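You operate a simulated robot arm through the tools that you are given. There is no shell and no other tool. Be economical: measure what you need, move in short steps, check, and stop when the job is done.

You are at the controls of a simulated two-armed robot. One attempt, no reset.

## Task
Pick up the large tube from the table top with one hand, pass it to the other hand and put it on the bench left of the bath. Set down upright: large tube.

Only the result counts: the job must be done as asked and must still hold three seconds after the hand-in. Knocking over, shifting, dropping, spilling or breaking anything else fails it.

## Robot
Two 7-joint arms with two-finger grippers on one trunk, on a base that drives. Base frame: it is fixed to the floor where the robot stands at the start and does not move with it; the origin is under the middle of the robot, x ahead of it, y to its left, z up; the surface under the hand at the start is at about z = 88. Lengths are in cm, angles in rad, forces in N, time in s.
The left shoulder is at the start at [3.6, 16.4, 115.5], the right one opposite. With the tool pointing down near the work surface each hand reaches from about 28 to 74 cm from the robot's upright axis, wherever it stands, measured 20 degrees to its own side. Places, roughly: bench left of the bath (19x58 cm) [258, -210, 88]. Payload 2.45 kg a hand.
Tool frame (each hand has its own): the origin (TCP) lies between the finger pads and is the grasp point; the fingertips stand 2.6 cm ahead of it; z points along the fingers, y is the line along which they close. The gripper opens to 9.6 cm. The gripper's body begins 6.9 cm behind the TCP.
Orientation is that of the tool frame in the base frame, as a unit quaternion [w, x, y, z]. With the fingers straight down and closing along the base's y, the tool's x points along the base's -x, its y along +y and its z along -z.

## Interface
- The arms move only by the tool arm_command. It takes "left_deltas", "right_deltas" or both (then of equal length, played together; a hand with none holds still); each is a list of rows, each a list of 7 numbers: the shift along the tool's x, y, z in cm, then the turn, a rotation vector about the tool's x, y, z in rad, then the gripper command, from -1 (shut) to 1 (fully open), values between in proportion. In form: [[tx, ty, tz, ax, ay, az, hand], ...]. A call has 1 to 12 rows; each row is the pose to reach, as a shift and turn from the pose commanded when the call began, along the tool's axes at that moment. A row lasts 0.2 s, in which the tool goes at most 5 cm and 0.15 rad; a call with a longer step from one row to the next is refused whole, and so is a gripper value outside its range. A pose out of reach is approached as far as the arm can. The call stops where the force on the tool passes 40 N (or 10 N more than at its start, if that is more) or the arm is blocked; 0.2 s more then pass. The fingers move at their own pace and stop on an object; they squeeze with about 33 N. The grip force told is the motor's: it shows also when the fingers shut on nothing. Time passes only in rows, and 0.2 s behind the last, so rows that repeat a pose let the fingers close. It gives the time, the measured TCP pose, the force on the tool (base axes), the opening and the grip force at its end, in the units of the frame above (readings bear some noise), with the torque about the TCP (base axes, N m) and any sound that the robot's microphone picked up.
- Cameras (640 x 400 px; columns grow to the right, rows downward): "scene" is now at [7.96, 3.59, 161.87]; the picture's right is [0.48, -0.88, 0.00], its down [-0.75, -0.41, -0.51] and it looks along [0.45, 0.24, -0.86] (base axes); focal length 261 px, centre (320, 200). "left" rides on the left gripper at [8.2, -0.3, -9.8] in its tool frame; the picture's right is [0.04, 1.00, 0.00], its down [-0.73, 0.03, -0.68] and it looks along [-0.68, 0.03, 0.73] (tool axes); focal length 256 px, centre (320, 200). "right" rides on the right gripper at [8.2, 0.3, -9.8] in its tool frame; the picture's right is [-0.04, 1.00, 0.00], its down [-0.73, -0.03, -0.68] and it looks along [-0.68, -0.03, 0.73] (tool axes); focal length 256 px, centre (320, 200). There is no depth. A picture from a camera that has moved, and an enlarged one, comes with that camera's place and axes in the base frame and with its lens.
- grab_frame(camera): a new picture of that camera. The clock stands still meanwhile.
- lift_body(by): slides the trunk up (or, below 0, down) by that many cm; the arms and the scene camera ride with it, the base frame stays. It gives what a move gives, with no picture.
- steer(legs): drives the robot by 1 to 6 legs, each [ahead, left, turn to the left] in cm, cm and rad, along the robot's own axes; the way and the turn of a leg run together, so that a leg with both is an arc; at most 150 cm and 3.142 rad a leg. The arms and the cameras ride along, it lands a little off, and it stops where it bumps. It gives what a move gives.
- aim_head(pan, tilt): turns the head with the scene camera to pan (to the left, within 2.094 rad either way) and tilt (down, from -0.506 to 1.204), counted from straight ahead of the robot. It gives what a move gives.
- enlarge(camera, box): a new picture of the part [left, top, right, bottom] of that camera's present view, enlarged. The clock stands still meanwhile.
- close_job(): hands the job in; it is judged then, once.

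Go step by step. Nothing tells you exact positions but the pictures and the camera data: compare them with the known pose of the tool, close in by small moves and look again before you grip or let go. The budget is 120 turns and 92 pictures, counting those below and the enlarged ones. Unless the task says otherwise, let go and move clear before handing in, and close with one line.

The tools are called after "Emit:" as a command line: name --argument value ..., lists and objects as JSON in quotes. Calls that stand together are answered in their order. arm_command: Moves the arms, as the interface text tells. Its arguments: {"type":"object","properties":{"left_deltas":{"type":"array"},"right_deltas":{"type":"array"}},"required":[]} The other tools are called the same way: lift_body (by) slides the trunk up or down; steer (legs) drives the base; aim_head (pan, tilt) turns the head that bears the scene camera; grab_frame (camera) takes a picture; enlarge (camera, box) takes an enlarged picture of a part of a camera's view; close_job () hands the job in.

At the start:

```text
clock: 0.0
left_ee_pos: [38.35, 31.69, 110.87]
left_tcp_rot: [0.0, 0.0, 1.0, -0.002]
left_ft_force: [-0.1, -0.2, -0.2]
left_wrist_torque: [-0.02, -0.04, 0.04]
left_opening: 9.6
left_gripper_force: 0.0
right_ee_pos: [31.39, 1.3, 120.7]
right_tcp_rot: [-0.001, 0.0, 1.0, -0.001]
right_ft_force: [-0.5, 0.0, 0.4]
right_wrist_torque: [-0.02, 0.0, -0.03]
right_opening: 9.58
right_gripper_force: 0.0
trunk travel left (down, up): [-32.5, 24.2]
robot x, y, heading: [0.05, -0.35, 0.003]
head pan, tilt: [0.496, 1.028]
```

scene: 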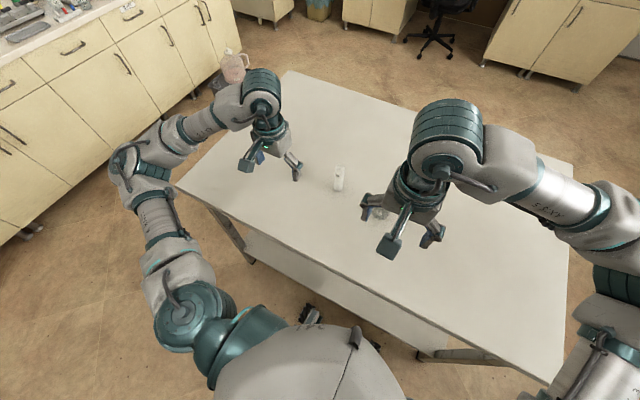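
right: 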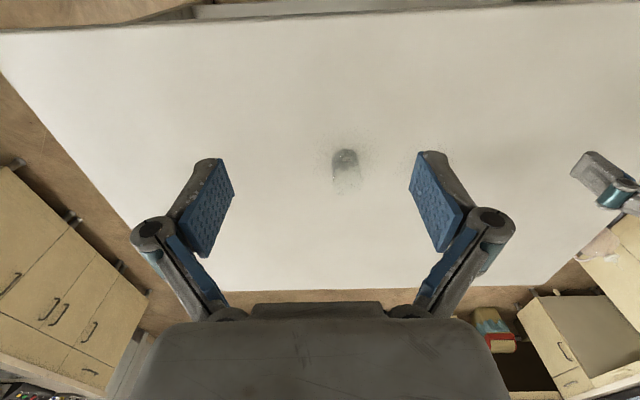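
left: 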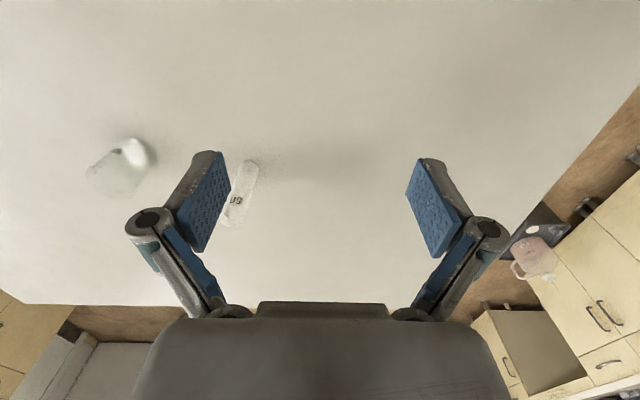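

I see a labelled tube near the left hand and another glassy item near the right hand on the table. I will enlarge both to tell them apart.

Emit:
enlarge --camera "left" --box '[60, 100, 300, 250]'

Emit:
enlarge --camera "scene" --box '[280, 130, 440, 260]'

Emit:
enlarge --camera "right" --box '[260, 100, 420, 220]'

```text
2.67 times, centred on (180, 175) of left
camera zoom: at [30.29, 31.19, 120.74], right [-0.04, 1.0, 0.0], down [0.73, 0.03, 0.68], along [0.68, 0.03, -0.73], focal length 683 px, centre (693, 267)
```

zoom: 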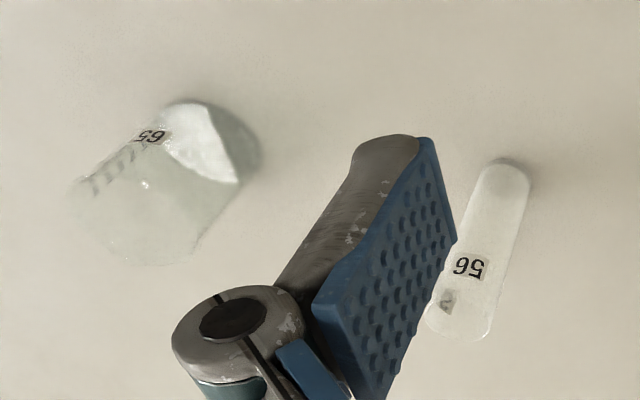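

```text
3.08 times, centred on (360, 195) of scene
camera zoom: at [7.96, 3.59, 161.87], right [0.48, -0.88, 0.0], down [-0.75, -0.41, -0.51], along [0.45, 0.24, -0.86], focal length 803 px, centre (197, 215)
```

zoom: 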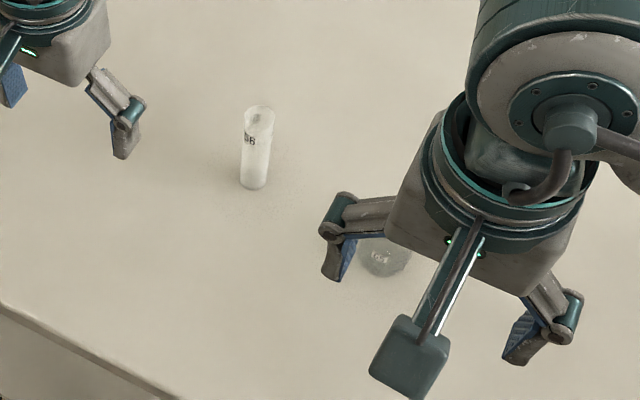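

```text
3.33 times, centred on (340, 160) of right
camera zoom: at [23.2, 1.69, 130.53], right [0.04, 1.0, 0.0], down [0.73, -0.03, 0.68], along [0.68, -0.03, -0.73], focal length 853 px, centre (253, 333)
```

zoom: 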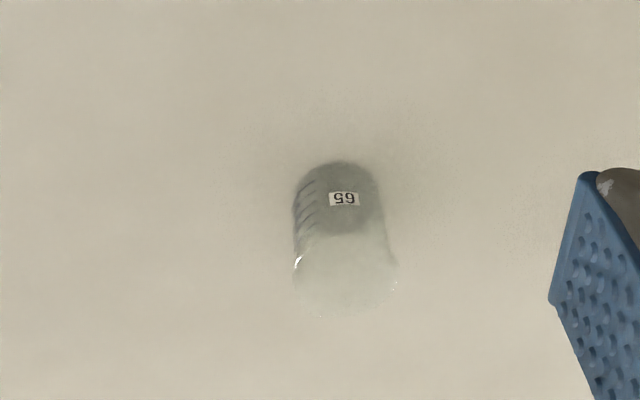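

The tube marked 56 stands upright at about (53, 20.8), roughly 13 cm tall and 3 cm across; the item marked 65 is a beaker near (52, 5). The left hand will take the tube low with a tilted grip, and the right hand will later take it from above; first I get both hands into orientation.

Emit:
arm_command --left_deltas '[[-0.2, -0.9, 0.2, 0, -0.07, 0, 1], [-0.4, -1.8, 0.5, 0, -0.14, 0, 1], [-0.7, -2.7, 0.7, 0, -0.21, 0, 1], [-0.9, -3.6, 1.0, 0, -0.28, 0, 1], [-1.1, -4.5, 1.2, 0, -0.35, 0, 1], [-1.3, -5.4, 1.4, 0, -0.42, 0, 1], [-1.5, -6.3, 1.7, 0, -0.49, 0, 1], [-1.8, -7.3, 1.9, 0, -0.56, 0, 1], [-2.0, -8.2, 2.2, 0, -0.63, 0, 1], [-2.2, -9.1, 2.4, 0, -0.7, 0, 1], [-2.4, -10, 2.6, 0, -0.77, 0, 1], [-2.65, -10.9, 2.9, 0, -0.84, 0, 1]]' --right_deltas '[[0, -1, 0, 0, 0, -0.131, 1], [0, -2, 0, 0, 0, -0.262, 1], [0, -3, 0, 0, 0, -0.393, 1], [0, -4, 0, 0, 0, -0.524, 1], [0, -5, 0, 0, 0, -0.655, 1], [0, -6, 0, 0, 0, -0.785, 1], [0, -7, 0, 0, 0, -0.916, 1], [0, -8, 0, 0, 0, -1.047, 1], [0, -9, 0, 0, 0, -1.178, 1], [0, -10, 0, 0, 0, -1.309, 1], [0, -11, 0, 0, 0, -1.44, 1], [0, -12, 0, 0, 0, -1.571, 1]]'

Emit:
grab_frame --camera "left"

Emit:
grab_frame --camera "scene"

```text
clock: 2.6
left_ee_pos: [44.01, 20.21, 109.06]
left_tcp_rot: [0.409, -0.001, 0.912, 0.002]
left_ft_force: [-1.0, -1.5, 0.1]
left_wrist_torque: [0.02, 0.04, 0.02]
left_opening: 9.62
left_gripper_force: 0.2
left hand out of reach, approached as far as the arm can: row 10, 11, 12
right_ee_pos: [31.07, -10.91, 120.77]
right_tcp_rot: [-0.002, 0.707, -0.707, 0.001]
right_ft_force: [-0.1, 0.3, -0.3]
right_wrist_torque: [0.0, -0.02, 0.03]
right_opening: 9.58
right_gripper_force: 0.0
trunk travel left (down, up): [-32.5, 24.2]
robot x, y, heading: [-0.19, -0.2, -0.004]
head pan, tilt: [0.496, 1.028]
```

```text
85 pictures are left
camera left: at [31.27, 19.66, 109.61], right [-0.03, 1.0, -0.03], down [-0.02, 0.03, 1.0], along [1.0, 0.03, 0.02], focal length 256 px, centre (320, 200)
```

left: 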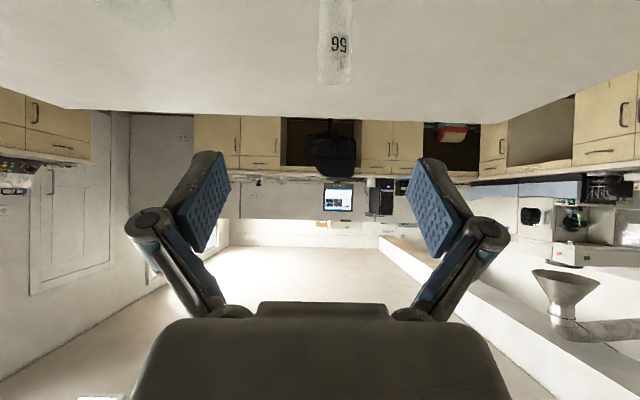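

```text
84 pictures are left
camera scene: at [7.97, 3.24, 161.87], right [0.48, -0.88, 0.0], down [-0.75, -0.41, -0.51], along [0.45, 0.25, -0.86], focal length 261 px, centre (320, 200)
```

scene: 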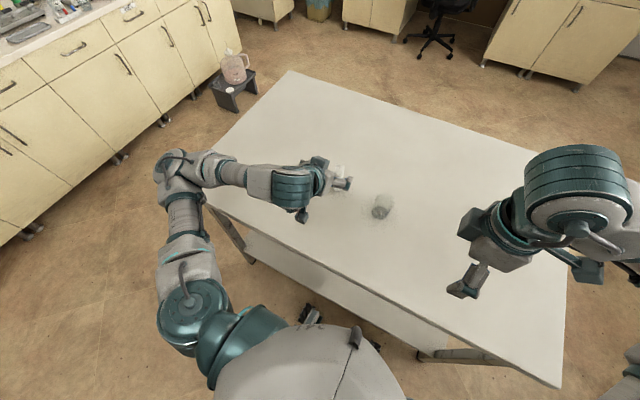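

The left hand is at the right tilt and the tube top shows near z 100, y about 21.2. I lower the hand to a stand-off behind the tube.

Emit:
arm_command --left_deltas '[[1.56, 0.2, 2.4, 0, 0, 0, 1], [3.1, 0.45, 4.85, 0, 0, 0, 1], [4.7, 0.7, 7.3, 0, 0, 0, 1], [6.2, 0.9, 9.7, 0, 0, 0, 1]]'

Emit:
grab_frame --camera "left"

Emit:
enlarge --camera "scene" --box '[260, 130, 420, 230]'

```text
clock: 3.6
left_ee_pos: [46.94, 21.07, 97.9]
left_tcp_rot: [0.41, 0.001, 0.912, 0.0]
left_ft_force: [-0.8, -0.2, -0.9]
left_wrist_torque: [0.04, 0.01, 0.0]
left_opening: 9.59
left_gripper_force: 0.1
right_ee_pos: [31.01, -10.78, 120.76]
right_tcp_rot: [0.001, -0.706, 0.708, -0.001]
right_ft_force: [0.3, -0.2, 0.7]
right_wrist_torque: [-0.01, 0.03, 0.03]
right_opening: 9.59
right_gripper_force: 0.1
trunk travel left (down, up): [-32.5, 24.2]
robot x, y, heading: [-0.33, 0.07, -0.003]
head pan, tilt: [0.496, 1.028]
```

```text
83 pictures are left
camera left: at [34.41, 20.65, 98.4], right [-0.03, 1.0, -0.03], down [-0.02, 0.03, 1.0], along [1.0, 0.03, 0.02], focal length 256 px, centre (320, 200)
```

left: 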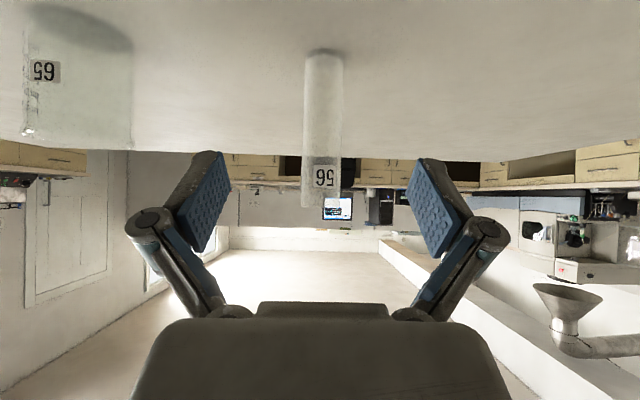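

```text
4.00 times, centred on (340, 180) of scene
camera zoom: at [8.0, 3.43, 161.87], right [0.48, -0.88, 0.0], down [-0.76, -0.41, -0.51], along [0.45, 0.24, -0.86], focal length 1044 px, centre (240, 280)
```

zoom: 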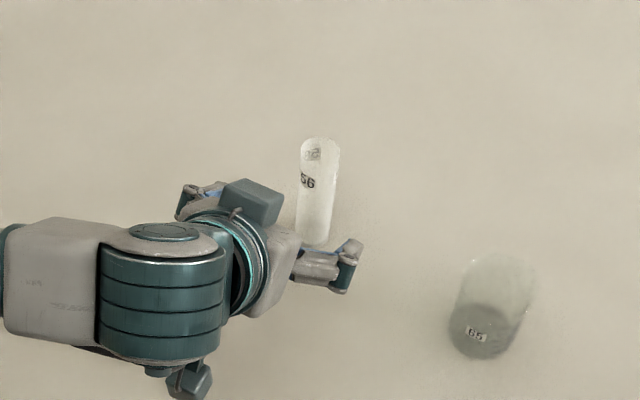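

The tube's axis is at about (53.3, 21.1), well centred between the fingers. I advance along the tool to straddle it low, then check.

Emit:
arm_command --left_deltas '[[0.1, 0, 2.2, 0, 0, 0, 1], [0.2, 0, 4.4, 0, 0, 0, 1], [0.3, 0, 6.6, 0, 0, 0, 1], [0.4, 0, 8.7, 0, 0, 0, 1]]'

Emit:
grab_frame --camera "left"

Emit:
enlarge --camera "scene" --box '[260, 130, 420, 230]'

```text
clock: 4.6
left_ee_pos: [53.35, 20.99, 91.76]
left_tcp_rot: [0.408, 0.001, 0.913, 0.0]
left_ft_force: [-0.4, 0.3, -1.2]
left_wrist_torque: [0.0, -0.01, -0.02]
left_opening: 9.59
left_gripper_force: 0.1
right_ee_pos: [30.96, -10.88, 120.64]
right_tcp_rot: [0.001, -0.707, 0.708, -0.001]
right_ft_force: [-0.3, -0.4, 0.2]
right_wrist_torque: [-0.03, 0.02, 0.0]
right_opening: 9.63
right_gripper_force: 0.0
trunk travel left (down, up): [-32.5, 24.2]
robot x, y, heading: [0.13, -0.15, -0.003]
head pan, tilt: [0.496, 1.028]
```

```text
81 pictures are left
camera left: at [40.58, 20.55, 92.34], right [-0.03, 1.0, -0.03], down [-0.02, 0.03, 1.0], along [1.0, 0.03, 0.02], focal length 256 px, centre (320, 200)
```

left: 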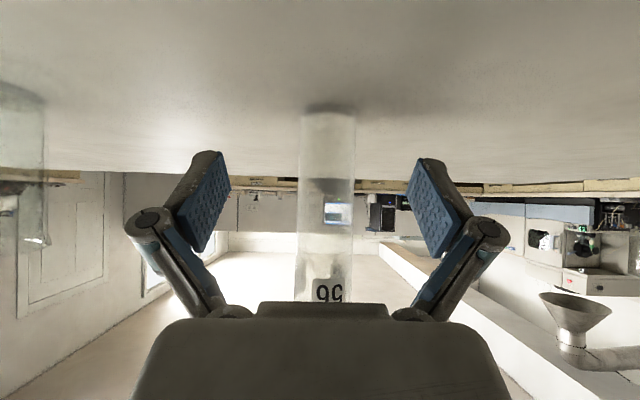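

```text
4.00 times, centred on (340, 180) of scene
camera zoom: at [8.07, 3.37, 161.86], right [0.48, -0.88, 0.0], down [-0.76, -0.41, -0.51], along [0.45, 0.25, -0.86], focal length 1044 px, centre (240, 280)
```

zoom: 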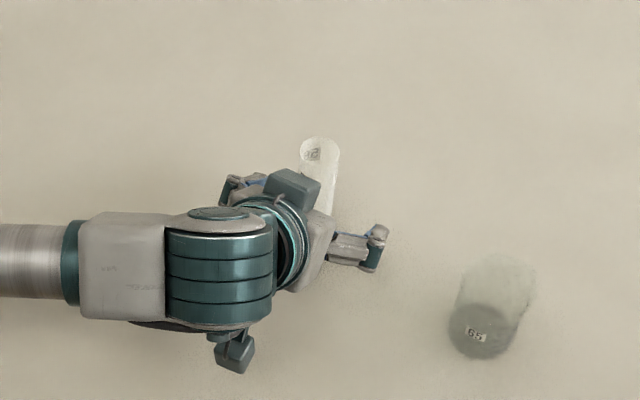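

The tube sits centred between the pads at about (53.4, 21.1). I close the left hand.

Emit:
arm_command --left_deltas '[[0, 0.1, 0, 0, 0, 0, 0.2], [0, 0.1, 0, 0, 0, 0, -0.5], [0, 0.1, 0, 0, 0, 0, -1], [0, 0.1, 0, 0, 0, 0, -1], [0, 0.1, 0, 0, 0, 0, -1]]'

Emit:
grab_frame --camera "left"

```text
clock: 5.8
left_ee_pos: [53.26, 21.09, 92.02]
left_tcp_rot: [0.41, 0.001, 0.912, -0.001]
left_ft_force: [0.0, 0.2, 0.1]
left_wrist_torque: [-0.01, -0.02, -0.01]
left_opening: 2.66
left_gripper_force: 33.5
right_ee_pos: [30.86, -11.03, 120.69]
right_tcp_rot: [0.0, -0.706, 0.708, -0.001]
right_ft_force: [-0.8, 0.6, -0.7]
right_wrist_torque: [0.03, 0.01, 0.01]
right_opening: 9.61
right_gripper_force: 0.2
trunk travel left (down, up): [-32.5, 24.2]
robot x, y, heading: [0.06, 0.02, -0.001]
head pan, tilt: [0.496, 1.028]
```

```text
79 pictures are left
camera left: at [40.55, 20.68, 92.39], right [-0.03, 1.0, -0.03], down [-0.02, 0.03, 1.0], along [1.0, 0.03, 0.02], focal length 256 px, centre (320, 200)
```

left: 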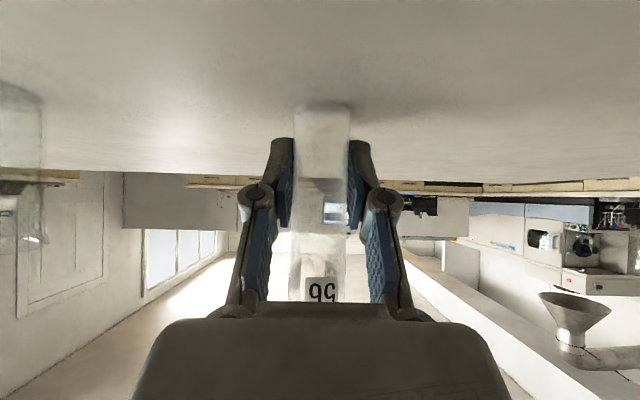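

The left hand has the tube (opening 2.66). I lift it straight up and then bring it over toward the middle.

Emit:
arm_command --left_deltas '[[-1.1, 0, -1.0, 0, 0, 0, -1], [-3.0, 0, -2.65, 0, 0, 0, -1], [-5.2, 0, -4.65, 0, 0, 0, -1], [-7.5, 0, -6.65, 0, 0, 0, -1], [-9.7, 0, -8.65, 0, 0, 0, -1], [-12, 0, -10.6, 0, 0, 0, -1], [-14.9, 0, -13.3, 0, 0, 0, -1], [-17.9, 0, -16.0, 0, 0, 0, -1]]'

Emit:
arm_command --left_deltas '[[0.3, -2, -0.3, 0, 0, 0, -1], [0.5, -4, -0.6, 0, 0, 0, -1], [0.8, -6, -0.9, 0, 0, 0, -1], [1.1, -8, -1.2, 0, 0, 0, -1], [1.4, -10, -1.5, 0, 0, 0, -1], [1.6, -12, -1.8, 0, 0, 0, -1], [1.9, -14, -2.1, 0, 0, 0, -1], [2.2, -16, -2.4, 0, 0, 0, -1]]'

Emit:
grab_frame --camera "left"

Emit:
grab_frame --camera "right"

Emit:
grab_frame --camera "scene"

```text
clock: 7.6
left_ee_pos: [53.14, 21.12, 116.03]
left_tcp_rot: [0.409, 0.001, 0.913, 0.001]
left_ft_force: [1.0, 0.5, -0.2]
left_wrist_torque: [0.01, 0.01, -0.01]
left_opening: 2.64
left_gripper_force: 32.6
right_ee_pos: [30.88, -10.97, 120.71]
right_tcp_rot: [0.001, -0.707, 0.708, 0.0]
right_ft_force: [-1.1, 0.1, 0.0]
right_wrist_torque: [0.02, -0.01, -0.03]
right_opening: 9.6
right_gripper_force: 0.1
trunk travel left (down, up): [-32.5, 24.2]
robot x, y, heading: [-0.03, 0.2, 0.001]
head pan, tilt: [0.496, 1.028]
```

```text
clock: 9.4
left_ee_pos: [50.03, 4.93, 115.82]
left_tcp_rot: [0.41, 0.0, 0.912, 0.001]
left_ft_force: [-0.4, -0.4, -0.8]
left_wrist_torque: [0.03, 0.02, 0.03]
left_opening: 2.65
left_gripper_force: 33.1
right_ee_pos: [30.88, -11.1, 120.66]
right_tcp_rot: [0.001, -0.706, 0.708, 0.0]
right_ft_force: [0.1, -0.4, 0.5]
right_wrist_torque: [0.01, -0.02, -0.01]
right_opening: 9.6
right_gripper_force: 0.1
trunk travel left (down, up): [-32.5, 24.2]
robot x, y, heading: [-0.12, 0.22, 0.0]
head pan, tilt: [0.496, 1.028]
```

```text
78 pictures are left
camera left: at [37.34, 4.51, 116.36], right [-0.03, 1.0, -0.03], down [-0.02, 0.03, 1.0], along [1.0, 0.03, 0.02], focal length 256 px, centre (320, 200)
```

left: 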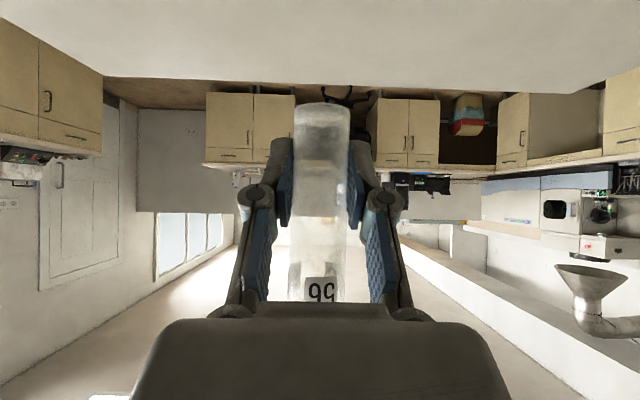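

```text
77 pictures are left
camera right: at [30.52, -19.19, 130.49], right [-1.0, 0.04, 0.0], down [0.03, 0.73, 0.68], along [0.03, 0.68, -0.73], focal length 256 px, centre (320, 200)
```

right: 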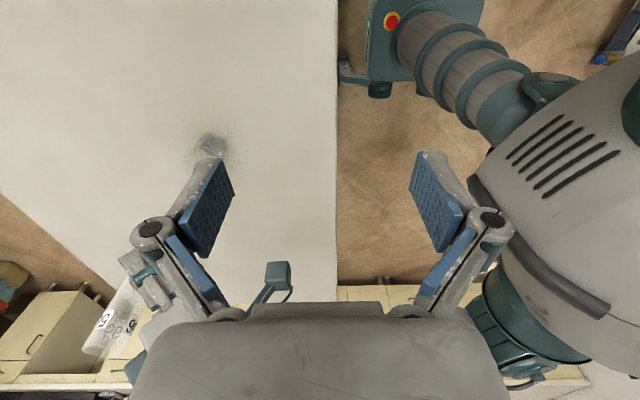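

```text
76 pictures are left
camera scene: at [8.02, 3.05, 161.88], right [0.48, -0.88, 0.0], down [-0.76, -0.41, -0.51], along [0.45, 0.25, -0.86], focal length 261 px, centre (320, 200)
```

scene: 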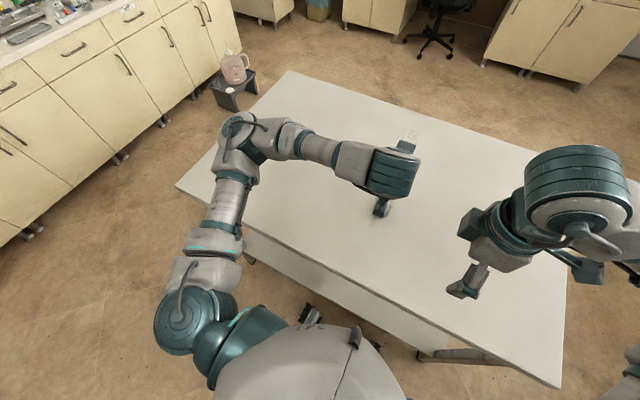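

The tube is held vertical at about (50, 5), bottom near z 111.8. For a clean hand-over I swing the left hand about the vertical so that it comes from the left side, leaving room above for the right hand.

Emit:
arm_command --left_deltas '[[0, 0, 0, 0.098, 0, 0.087, -1], [0, 0, 0, 0.196, 0, 0.174, -1], [0, 0, 0, 0.293, 0, 0.261, -1], [0, 0, 0, 0.391, 0, 0.348, -1], [0, 0, 0, 0.489, 0, 0.435, -1], [0, 0, 0, 0.587, 0, 0.522, -1], [0, 0, 0, 0.684, 0, 0.609, -1], [0, 0, 0, 0.782, 0, 0.696, -1], [0, 0, 0, 0.88, 0, 0.783, -1], [0, 0, 0, 0.978, 0, 0.87, -1], [0, 0, 0, 1.075, 0, 0.957, -1], [0, 0, 0, 1.173, 0, 1.044, -1]]'

Emit:
grab_frame --camera "scene"

Emit:
grab_frame --camera "left"

```text
clock: 12.0
left_ee_pos: [35.11, 8.56, 119.9]
left_tcp_rot: [0.282, 0.603, 0.689, -0.285]
left_ft_force: [0.4, 1.5, 1.4]
left_wrist_torque: [-0.1, -0.05, 0.06]
left_opening: 2.62
left_gripper_force: 32.6
left hand out of reach, approached as far as the arm can: row 9, 10, 11, 12
right_ee_pos: [30.83, -11.15, 120.58]
right_tcp_rot: [0.002, -0.707, 0.708, 0.001]
right_ft_force: [-1.2, -0.5, 0.4]
right_wrist_torque: [0.0, 0.0, 0.04]
right_opening: 9.6
right_gripper_force: 0.1
trunk travel left (down, up): [-32.5, 24.2]
robot x, y, heading: [-0.34, -0.04, -0.002]
head pan, tilt: [0.496, 1.028]
```

```text
75 pictures are left
camera scene: at [7.92, 3.09, 161.89], right [0.48, -0.88, 0.0], down [-0.75, -0.41, -0.51], along [0.45, 0.25, -0.86], focal length 261 px, centre (320, 200)
```

scene: 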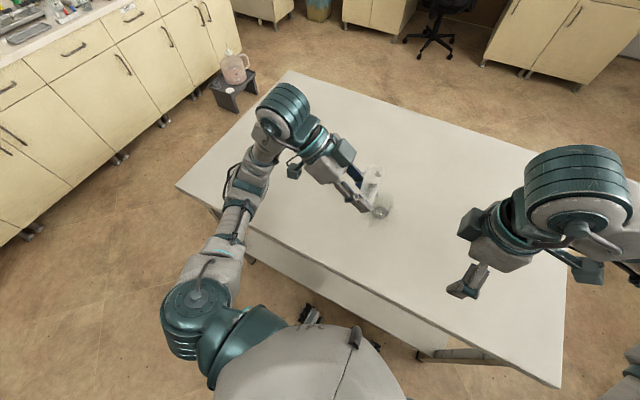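

```text
74 pictures are left
camera left: at [33.56, 21.15, 120.58], right [0.99, 0.13, -0.08], down [0.08, 0.01, 1.0], along [0.14, -0.99, 0.0], focal length 256 px, centre (320, 200)
```

left: 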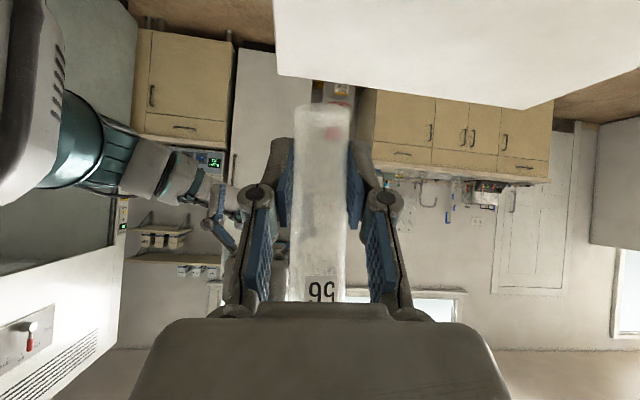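

The arm could not keep the tube at x 50 with that yaw; it is now at (35, 8.6, 120), tilted about 3°. I level the tube and nudge it toward the right hand to see whether this is reachable.

Emit:
arm_command --left_deltas '[[-0.9, -0.15, 1.0, -0.012, -0.006, 0.013, -1], [-1.8, -0.3, 2.0, -0.024, -0.012, 0.026, -1], [-2.7, -0.44, 2.9, -0.035, -0.018, 0.039, -1]]'

```text
clock: 12.8
left_ee_pos: [35.26, 4.89, 120.03]
left_tcp_rot: [0.308, 0.607, 0.679, -0.274]
left_ft_force: [-0.2, -0.6, -0.8]
left_wrist_torque: [-0.01, 0.03, -0.01]
left_opening: 2.62
left_gripper_force: 32.7
right_ee_pos: [30.98, -10.96, 120.66]
right_tcp_rot: [0.002, -0.707, 0.708, 0.0]
right_ft_force: [-0.1, 0.5, -0.9]
right_wrist_torque: [0.04, 0.02, 0.0]
right_opening: 9.59
right_gripper_force: 0.0
trunk travel left (down, up): [-32.5, 24.2]
robot x, y, heading: [0.03, 0.28, 0.002]
head pan, tilt: [0.496, 1.028]
```

The tube is now vertical at (35.3, 4.9), with its top near z 127. I bring the right hand up and over it, then check from the cameras.

Emit:
arm_command --right_deltas '[[0, 0, -4, 0, 0, 0, 1], [0, 0, -8, 0, 0, 0, 1], [0, 0, -12, 0, 0, 0, 1], [0, 0, -16.3, 0, 0, 0, 1], [-3.9, -1.1, -16.3, 0, 0, 0, 1], [-7.9, -2.1, -16.3, 0, 0, 0, 1], [-11.9, -3.2, -16.3, 0, 0, 0, 1], [-15.9, -4.3, -16.3, 0, 0, 0, 1]]'

Emit:
grab_frame --camera "right"

Emit:
grab_frame --camera "scene"

Emit:
grab_frame --camera "left"

```text
clock: 14.6
left_ee_pos: [35.2, 5.17, 120.14]
left_tcp_rot: [0.31, 0.606, 0.679, -0.275]
left_ft_force: [0.5, -0.3, -1.0]
left_wrist_torque: [0.02, 0.03, -0.01]
left_opening: 2.64
left_gripper_force: 33.4
right_ee_pos: [28.92, 4.24, 131.92]
right_tcp_rot: [0.001, -0.706, 0.708, 0.0]
right_ft_force: [0.1, 0.5, -0.3]
right_wrist_torque: [-0.01, 0.0, 0.01]
right_opening: 9.62
right_gripper_force: 0.1
right hand out of reach, approached as far as the arm can: row 1, 2, 3, 4, 5, 6, 7, 8
trunk travel left (down, up): [-32.5, 24.2]
robot x, y, heading: [0.18, 0.24, -0.0]
head pan, tilt: [0.496, 1.028]
```

```text
73 pictures are left
camera right: at [28.47, -3.85, 141.81], right [-1.0, 0.04, 0.0], down [0.03, 0.73, 0.68], along [0.03, 0.68, -0.73], focal length 256 px, centre (320, 200)
```

right: 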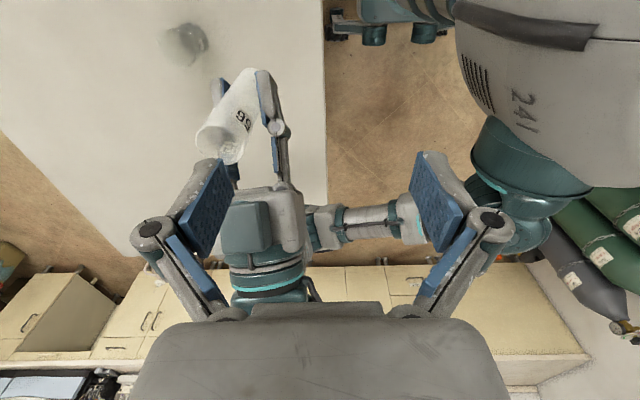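

```text
72 pictures are left
camera scene: at [8.04, 3.8, 161.86], right [0.48, -0.88, 0.0], down [-0.76, -0.41, -0.51], along [0.45, 0.24, -0.86], focal length 261 px, centre (320, 200)
```

scene: 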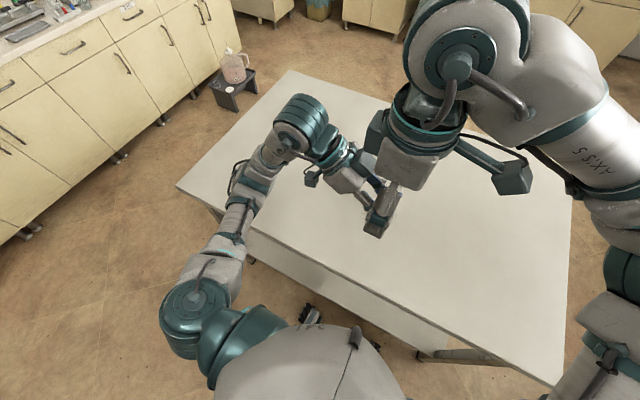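

```text
71 pictures are left
camera left: at [33.59, 17.75, 120.47], right [0.99, 0.14, -0.03], down [0.03, 0.03, 1.0], along [0.14, -0.99, 0.03], focal length 256 px, centre (320, 200)
```

left: 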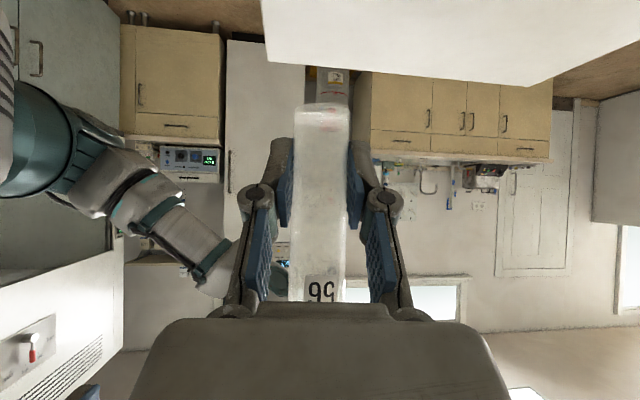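

The right hand cannot rise that high so close in, so I lower the left hand with the tube by 12 cm and move it a bit forward.

Emit:
arm_command --left_deltas '[[2.25, 0, 2.0, 0, 0, 0, -1], [4.5, 0, 4.0, 0, 0, 0, -1], [6.7, 1.5, 6.0, 0, 0, 0, -1], [9.0, 3.0, 7.9, 0, 0, 0, -1], [8.8, 4.5, 8.1, 0, 0, 0, -1], [8.56, 5.94, 8.42, 0, 0, 0, -1]]'

```text
clock: 16.0
left_ee_pos: [35.0, 4.88, 116.06]
left_tcp_rot: [0.307, 0.606, 0.681, -0.274]
left_ft_force: [-0.5, -0.4, -0.2]
left_wrist_torque: [0.0, -0.03, 0.01]
left_opening: 2.61
left_gripper_force: 33.0
left hand out of reach, approached as far as the arm can: row 2, 3, 4, 5, 6
right_ee_pos: [28.83, 3.91, 131.99]
right_tcp_rot: [0.002, -0.706, 0.708, 0.0]
right_ft_force: [0.5, -0.6, -0.1]
right_wrist_torque: [0.02, 0.02, 0.05]
right_opening: 9.6
right_gripper_force: 0.1
trunk travel left (down, up): [-32.5, 24.2]
robot x, y, heading: [0.41, 0.47, 0.003]
head pan, tilt: [0.496, 1.028]
```

The left hand sits at (35, 4.9, 116). Rather than come from above, the right hand can come in sideways from the right at z 122 with its fingers straddling the tube; I first back it out and set it beside the tube.

Emit:
arm_command --right_deltas '[[4, 0, 0, 0, 0, 0, 1], [8, 0, 0, 0, 0, 0, 1], [12, 0, 0, 0, 0, 0, 1], [12, -2, 3.3, 0, 0, 0, 1], [12, -4, 6.6, 0, 0, 0, 1], [12, -6.2, 10, 0, 0, 0, 1]]'

Emit:
grab_frame --camera "right"

Emit:
grab_frame --camera "scene"

```text
clock: 17.4
left_ee_pos: [35.27, 5.09, 116.05]
left_tcp_rot: [0.308, 0.606, 0.679, -0.276]
left_ft_force: [-0.7, -0.2, -0.2]
left_wrist_torque: [0.01, 0.0, -0.01]
left_opening: 2.65
left_gripper_force: 33.0
right_ee_pos: [32.73, -6.99, 121.09]
right_tcp_rot: [0.001, -0.706, 0.709, 0.0]
right_ft_force: [-0.5, -0.5, -0.1]
right_wrist_torque: [0.03, -0.02, 0.0]
right_opening: 9.6
right_gripper_force: 0.0
right hand out of reach, approached as far as the arm can: row 2, 3, 4, 5, 6
trunk travel left (down, up): [-32.5, 24.2]
robot x, y, heading: [0.34, -0.26, 0.002]
head pan, tilt: [0.496, 1.028]
```

```text
70 pictures are left
camera right: at [32.3, -15.12, 130.86], right [-1.0, 0.04, 0.0], down [0.03, 0.73, 0.68], along [0.03, 0.68, -0.73], focal length 256 px, centre (320, 200)
```

right: 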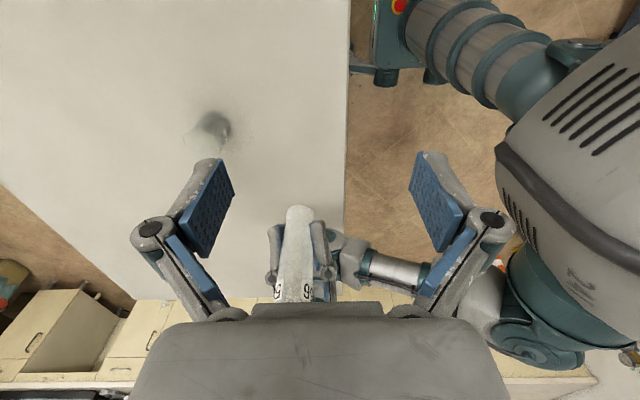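

```text
69 pictures are left
camera scene: at [8.13, 3.39, 161.86], right [0.48, -0.88, 0.0], down [-0.76, -0.41, -0.51], along [0.45, 0.24, -0.86], focal length 261 px, centre (320, 200)
```

scene: 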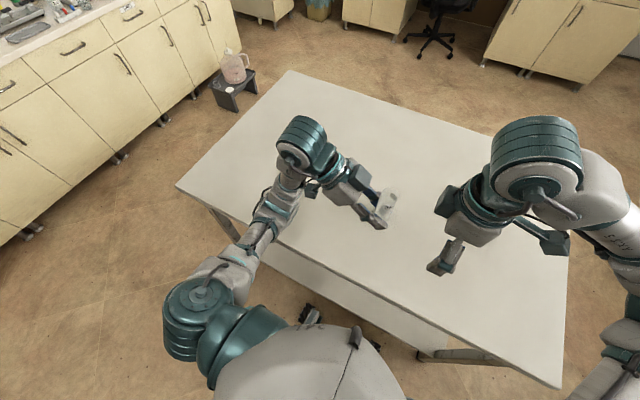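

The right hand is at (32.7, -7, 121). I align it in x and height with the tube first, then check before sliding in.

Emit:
arm_command --right_deltas '[[0, -1.3, -0.4, 0, 0, 0, 1], [-0.5, -2.6, -0.9, 0, 0, 0, 1], [-2, -2.6, -0.9, 0, 0, 0, 1]]'

```text
clock: 18.2
left_ee_pos: [35.19, 4.98, 116.19]
left_tcp_rot: [0.309, 0.605, 0.68, -0.276]
left_ft_force: [0.0, -1.1, -1.2]
left_wrist_torque: [0.03, 0.0, -0.04]
left_opening: 2.63
left_gripper_force: 32.7
right_ee_pos: [33.5, -4.37, 121.29]
right_tcp_rot: [0.0, -0.706, 0.708, 0.0]
right_ft_force: [-0.1, 0.6, 0.7]
right_wrist_torque: [-0.02, -0.02, 0.01]
right_opening: 9.59
right_gripper_force: 0.1
right hand out of reach, approached as far as the arm can: row 1, 2, 3
trunk travel left (down, up): [-32.5, 24.2]
robot x, y, heading: [-0.07, -0.07, 0.004]
head pan, tilt: [0.496, 1.028]
```

Reach gets tight with a vertical right tool here. I tilt the right hand by 0.7 rad so that its wrist lies toward its own shoulder, staying clear of the tube.

Emit:
arm_command --right_deltas '[[0.8, 0, 0, 0, -0.14, 0, 1], [1.6, 0, 0, 0, -0.28, 0, 1], [2.5, -0.5, -0.2, 0, -0.42, 0, 1], [3, -1.1, -0.4, 0, -0.56, 0, 1], [3, -1.7, -0.7, 0, -0.7, 0, 1]]'

Emit:
grab_frame --camera "right"

Emit:
grab_frame --camera "scene"

```text
clock: 19.4
left_ee_pos: [35.23, 5.0, 116.08]
left_tcp_rot: [0.308, 0.606, 0.68, -0.275]
left_ft_force: [0.6, -0.1, 0.1]
left_wrist_torque: [-0.04, 0.03, -0.04]
left_opening: 2.64
left_gripper_force: 32.7
right_ee_pos: [34.76, -7.54, 121.99]
right_tcp_rot: [0.244, -0.663, 0.665, 0.243]
right_ft_force: [1.0, 0.4, 1.0]
right_wrist_torque: [0.0, -0.01, 0.03]
right_opening: 9.59
right_gripper_force: 0.0
right hand out of reach, approached as far as the arm can: row 5
trunk travel left (down, up): [-32.5, 24.2]
robot x, y, heading: [0.4, 0.08, 0.001]
head pan, tilt: [0.496, 1.028]
```

```text
68 pictures are left
camera right: at [34.38, -19.95, 124.33], right [-1.0, 0.03, 0.03], down [0.03, 0.12, 0.99], along [0.03, 0.99, -0.12], focal length 256 px, centre (320, 200)
```

right: 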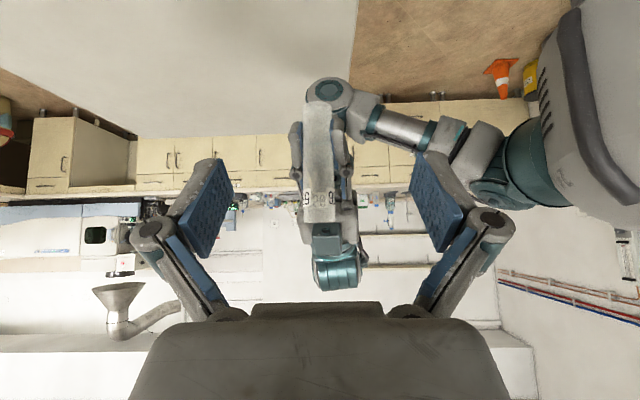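

```text
67 pictures are left
camera scene: at [8.07, 3.3, 161.87], right [0.48, -0.88, 0.0], down [-0.76, -0.41, -0.51], along [0.45, 0.25, -0.86], focal length 261 px, centre (320, 200)
```

scene: 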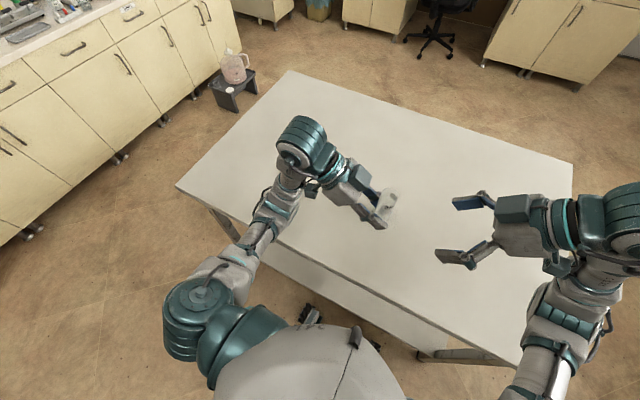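

The right camera shows the tube clearly: axis at x≈35.0, y≈5, bottom 111.6, top 123.4. I slide the right hand in so its open fingers straddle the top part.

Emit:
arm_command --right_deltas '[[-1.9, -0.1, 1.5, 0, 0, 0, 1], [-3.8, -0.2, 3.0, 0, 0, 0, 1], [-5.7, -0.3, 4.5, 0, 0, 0, 1], [-7.6, -0.3, 6.0, 0, 0, 0, 1], [-9.4, -0.3, 7.45, 0, 0, 0, 1]]'

Emit:
grab_frame --camera "right"

Emit:
grab_frame --camera "left"

Emit:
enlarge --camera "scene" --box '[300, 120, 500, 260]'

```text
clock: 20.6
left_ee_pos: [35.02, 5.0, 116.16]
left_tcp_rot: [0.308, 0.606, 0.68, -0.275]
left_ft_force: [0.5, -0.7, -0.6]
left_wrist_torque: [0.0, 0.05, -0.01]
left_opening: 2.63
left_gripper_force: 32.8
right_ee_pos: [35.01, 4.7, 122.43]
right_tcp_rot: [0.243, -0.664, 0.664, 0.242]
right_ft_force: [0.8, 0.5, 0.2]
right_wrist_torque: [-0.03, -0.04, 0.02]
right_opening: 9.58
right_gripper_force: 0.0
trunk travel left (down, up): [-32.5, 24.2]
robot x, y, heading: [-0.25, -0.41, -0.003]
head pan, tilt: [0.496, 1.028]
```

```text
66 pictures are left
camera right: at [34.64, -7.76, 124.74], right [-1.0, 0.03, 0.02], down [0.03, 0.12, 0.99], along [0.03, 0.99, -0.12], focal length 256 px, centre (320, 200)
```

right: 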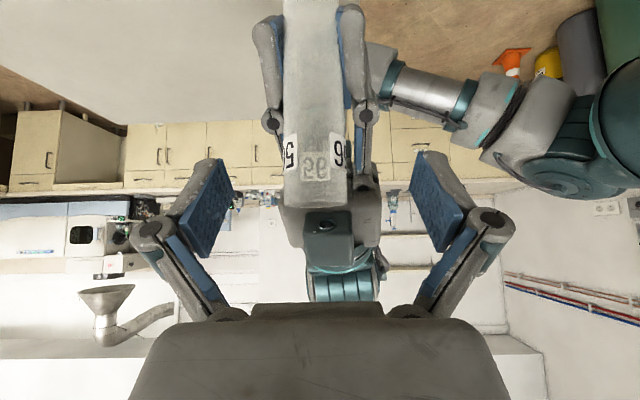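

```text
65 pictures are left
camera left: at [33.44, 17.55, 116.48], right [0.99, 0.14, -0.03], down [0.03, 0.03, 1.0], along [0.14, -0.99, 0.03], focal length 256 px, centre (320, 200)
```

left: 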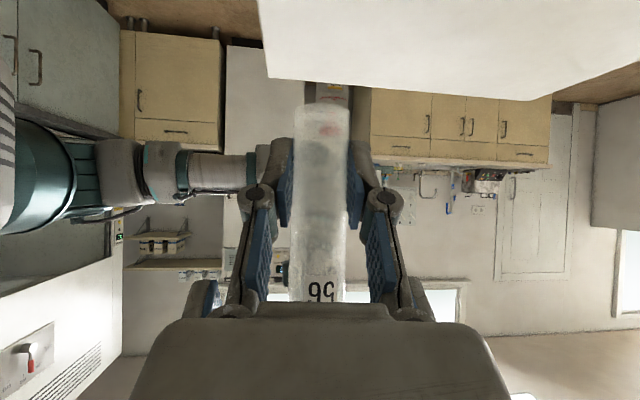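

```text
2.86 times, centred on (400, 190) of scene
camera zoom: at [8.02, 3.45, 161.87], right [0.48, -0.88, 0.0], down [-0.76, -0.41, -0.51], along [0.45, 0.24, -0.86], focal length 746 px, centre (91, 229)
```

zoom: 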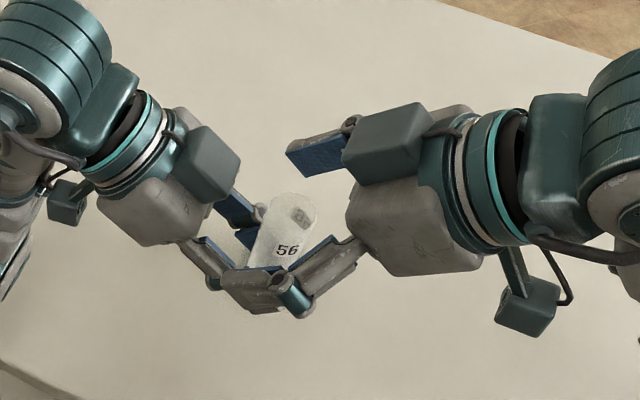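

I need to see exactly where the tube's rim lies relative to the right pads, so I enlarge the right view.

Emit:
enlarge --camera "right" --box '[200, 0, 440, 260]'

```text
1.54 times, centred on (320, 130) of right
camera zoom: at [34.64, -7.76, 124.74], right [-1.0, 0.03, 0.02], down [0.03, 0.12, 0.99], along [0.03, 0.99, -0.12], focal length 394 px, centre (320, 308)
```

zoom: 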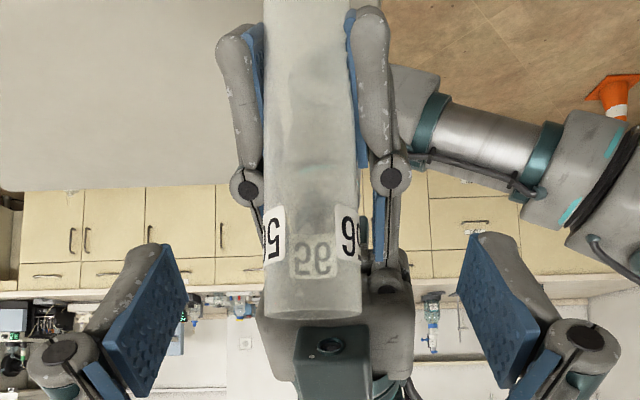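

The rim is at about z 123.6, so the right pads will hold the top 3–4 cm. I close the right hand on the tube, with the left still holding.

Emit:
arm_command --right_deltas '[[0.15, -0.2, 0.15, 0, 0, 0, 0.3], [0.15, -0.2, 0.15, 0, 0, 0, -0.4], [0.15, -0.2, 0.15, 0, 0, 0, -1], [0.15, -0.2, 0.15, 0, 0, 0, -1], [0.15, -0.2, 0.15, 0, 0, 0, -1]]'

Emit:
enlarge --camera "right" --box '[200, 0, 440, 260]'

Emit:
enlarge --camera "scene" --box '[300, 120, 500, 260]'

```text
clock: 21.8
left_ee_pos: [35.14, 4.95, 116.21]
left_tcp_rot: [0.308, 0.605, 0.681, -0.274]
left_ft_force: [2.4, -0.4, -2.6]
left_wrist_torque: [0.04, -0.15, -0.19]
left_opening: 2.65
left_gripper_force: 32.9
right_ee_pos: [35.36, 4.53, 122.32]
right_tcp_rot: [-0.244, 0.664, -0.664, -0.242]
right_ft_force: [-2.2, 0.4, 2.2]
right_wrist_torque: [0.0, 0.31, 0.23]
right_opening: 2.64
right_gripper_force: 32.8
trunk travel left (down, up): [-32.5, 24.2]
robot x, y, heading: [0.04, -0.19, 0.002]
head pan, tilt: [0.496, 1.028]
```

```text
1.54 times, centred on (320, 130) of right
camera zoom: at [34.85, -7.92, 124.51], right [-1.0, 0.03, 0.02], down [0.03, 0.12, 0.99], along [0.03, 0.99, -0.12], focal length 394 px, centre (320, 308)
```

zoom: 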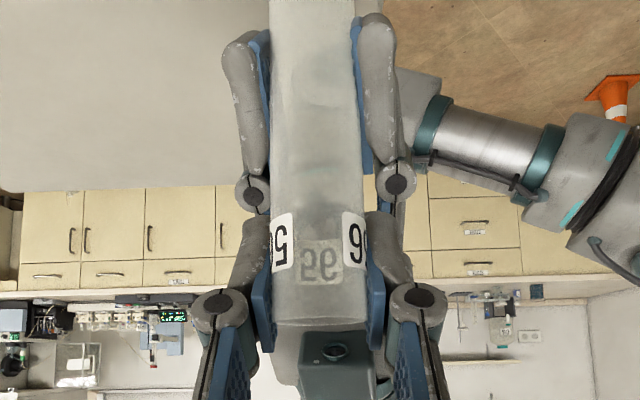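

```text
2.86 times, centred on (400, 190) of scene
camera zoom: at [8.04, 3.31, 161.87], right [0.48, -0.88, 0.0], down [-0.76, -0.41, -0.51], along [0.45, 0.25, -0.86], focal length 746 px, centre (91, 229)
```

zoom: 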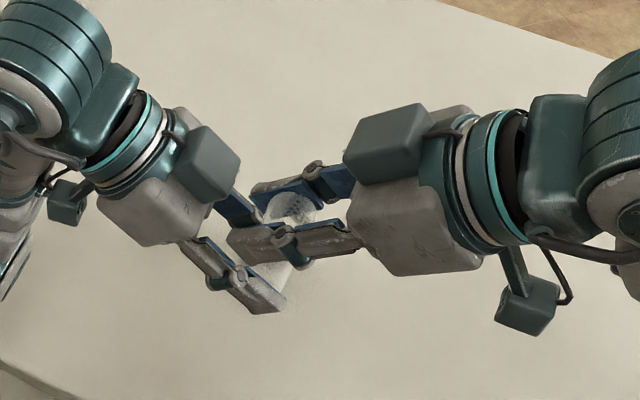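

Both hands hold the tube. I open the left hand and draw it away to the left.

Emit:
arm_command --left_deltas '[[0, 0, 0, 0, 0, 0, -0.2], [0, 0, 0, 0, 0, 0, 0.5], [0, 0, 0, 0, 0, 0, 1], [0, 0, 0, 0, 0, 0, 1]]'

Emit:
arm_command --left_deltas '[[1.3, 0.2, -1.5, 0, 0, 0, 1], [2.6, 0.45, -3.0, 0, 0, 0, 1], [3.9, 0.7, -4.5, 0, 0, 0, 1], [5.2, 0.9, -6.0, 0, 0, 0, 1], [6.5, 1.1, -7.5, 0, 0, 0, 1], [7.9, 1.35, -9.0, 0, 0, 0, 1]]'

Emit:
grab_frame --camera "right"

Emit:
grab_frame --camera "scene"

```text
clock: 22.8
left_ee_pos: [35.07, 5.03, 115.95]
left_tcp_rot: [0.308, 0.606, 0.681, -0.275]
left_ft_force: [0.3, -0.1, 0.4]
left_wrist_torque: [-0.02, 0.01, -0.03]
left_opening: 9.61
left_gripper_force: 0.0
right_ee_pos: [35.25, 4.51, 122.28]
right_tcp_rot: [-0.243, 0.665, -0.663, -0.243]
right_ft_force: [-0.7, -0.4, 0.1]
right_wrist_torque: [-0.02, 0.02, 0.0]
right_opening: 2.62
right_gripper_force: 33.2
trunk travel left (down, up): [-32.5, 24.2]
robot x, y, heading: [0.01, -0.26, 0.002]
head pan, tilt: [0.496, 1.028]
```

```text
clock: 24.2
left_ee_pos: [32.19, 15.07, 117.77]
left_tcp_rot: [0.308, 0.605, 0.681, -0.274]
left_ft_force: [0.3, 1.4, 0.7]
left_wrist_torque: [0.01, 0.02, -0.01]
left_opening: 9.59
left_gripper_force: 0.0
left hand out of reach, approached as far as the arm can: row 1, 2, 3, 4, 5, 6
right_ee_pos: [35.24, 4.5, 122.28]
right_tcp_rot: [-0.243, 0.664, -0.664, -0.243]
right_ft_force: [1.0, -0.4, -0.2]
right_wrist_torque: [-0.02, -0.02, 0.03]
right_opening: 2.62
right_gripper_force: 32.8
trunk travel left (down, up): [-32.5, 24.2]
robot x, y, heading: [-0.22, -0.36, 0.008]
head pan, tilt: [0.496, 1.028]
```

```text
60 pictures are left
camera right: at [34.84, -8.0, 124.52], right [-1.0, 0.03, 0.02], down [0.03, 0.12, 0.99], along [0.03, 0.99, -0.12], focal length 256 px, centre (320, 200)
```

right: 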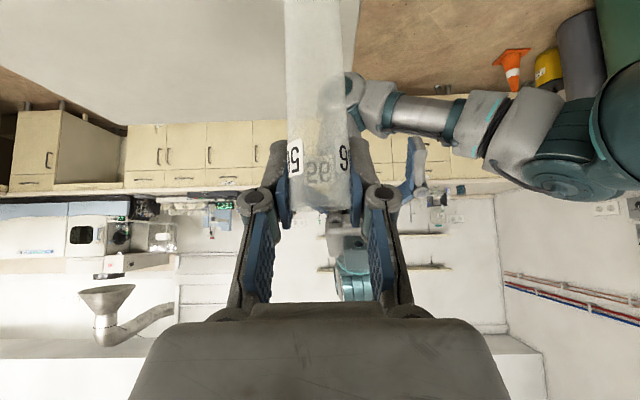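

```text
59 pictures are left
camera scene: at [7.99, 3.47, 161.87], right [0.48, -0.88, 0.0], down [-0.76, -0.41, -0.51], along [0.45, 0.24, -0.86], focal length 261 px, centre (320, 200)
```

scene: 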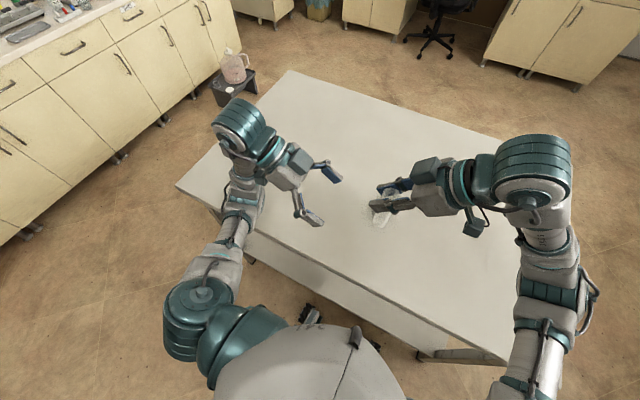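

The right hand alone now holds the tube upright. Next I look toward the bench at (258, -210) to plan the drive.

Emit:
aim_head --pan -0.68 --tilt 0.35

Emit:
grab_frame --camera "scene"

Emit:
aim_head --pan -1.6 --tilt 0.6

Emit:
grab_frame --camera "scene"

Emit:
aim_head --pan 0.0 --tilt 0.6

Emit:
grab_frame --camera "scene"

```text
clock: 25.6
left_ee_pos: [32.26, 15.14, 117.58]
left_tcp_rot: [0.308, 0.605, 0.68, -0.276]
left_ft_force: [-0.6, -0.4, 0.4]
left_wrist_torque: [0.0, 0.0, 0.01]
left_opening: 9.6
left_gripper_force: 0.0
right_ee_pos: [35.21, 4.72, 122.35]
right_tcp_rot: [-0.243, 0.665, -0.663, -0.243]
right_ft_force: [-0.8, 0.6, 0.1]
right_wrist_torque: [0.02, 0.01, -0.03]
right_opening: 2.58
right_gripper_force: 33.3
trunk travel left (down, up): [-32.5, 24.2]
robot x, y, heading: [-0.16, -0.5, -0.001]
head pan, tilt: [-0.681, 0.351]
```

```text
58 pictures are left
camera scene: at [9.31, -5.67, 167.54], right [-0.63, -0.78, 0.0], down [-0.27, 0.22, -0.94], along [0.73, -0.59, -0.35], focal length 261 px, centre (320, 200)
```

scene: 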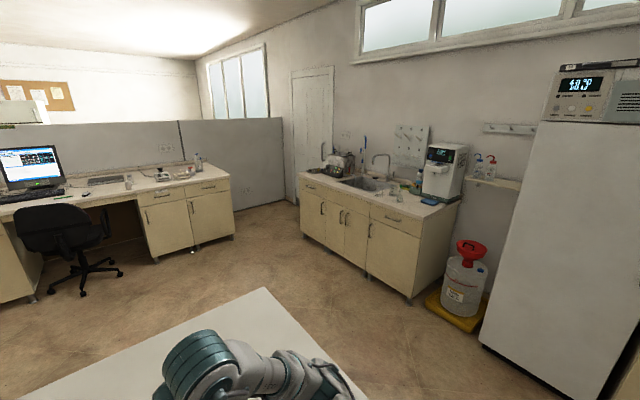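

```text
clock: 26.8
left_ee_pos: [32.21, 15.22, 117.59]
left_tcp_rot: [0.308, 0.605, 0.68, -0.276]
left_ft_force: [0.6, 0.6, 0.8]
left_wrist_torque: [-0.01, 0.02, 0.01]
left_opening: 9.64
left_gripper_force: 0.2
right_ee_pos: [35.15, 4.67, 122.21]
right_tcp_rot: [0.243, -0.664, 0.664, 0.242]
right_ft_force: [-0.1, 1.1, -0.3]
right_wrist_torque: [0.01, 0.0, 0.01]
right_opening: 2.59
right_gripper_force: 32.7
trunk travel left (down, up): [-32.5, 24.2]
robot x, y, heading: [-0.17, 0.04, -0.0]
head pan, tilt: [-1.6, 0.6]
```

```text
57 pictures are left
camera scene: at [1.8, -8.65, 165.3], right [-1.0, 0.03, 0.0], down [0.01, 0.56, -0.83], along [-0.03, -0.83, -0.56], focal length 261 px, centre (320, 200)
```

scene: 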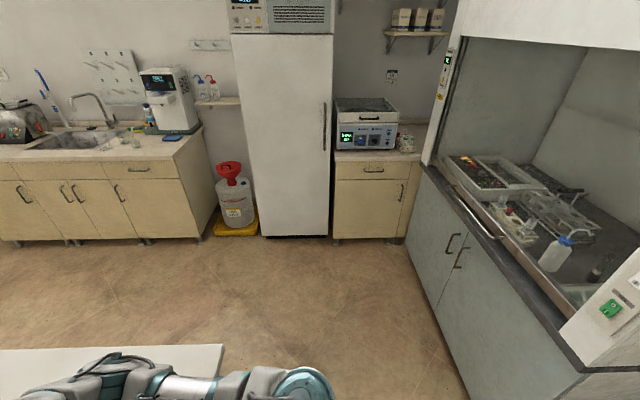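

```text
clock: 28.5
left_ee_pos: [32.24, 15.23, 117.69]
left_tcp_rot: [0.307, 0.606, 0.681, -0.275]
left_ft_force: [0.2, 0.2, -0.3]
left_wrist_torque: [-0.01, 0.0, -0.01]
left_opening: 9.63
left_gripper_force: 0.1
right_ee_pos: [35.22, 4.62, 122.19]
right_tcp_rot: [-0.243, 0.665, -0.664, -0.241]
right_ft_force: [-0.5, 0.1, -0.5]
right_wrist_torque: [-0.02, 0.01, 0.02]
right_opening: 2.58
right_gripper_force: 33.1
trunk travel left (down, up): [-32.5, 24.2]
robot x, y, heading: [-0.09, 0.08, -0.005]
head pan, tilt: [0.0, 0.6]
```

```text
56 pictures are left
camera scene: at [10.89, 0.19, 165.25], right [0.0, -1.0, 0.0], down [-0.57, 0.0, -0.82], along [0.82, 0.0, -0.57], focal length 261 px, centre (320, 200)
```

scene: 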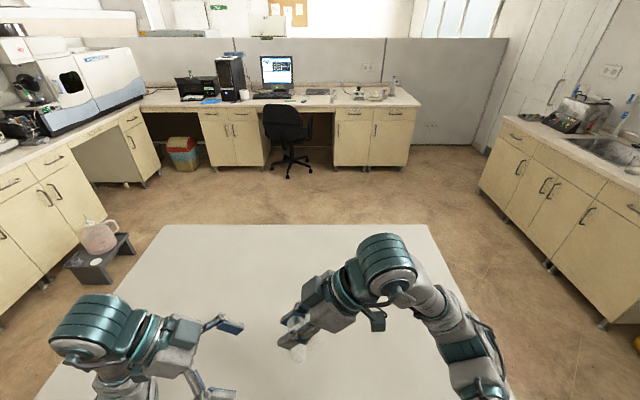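

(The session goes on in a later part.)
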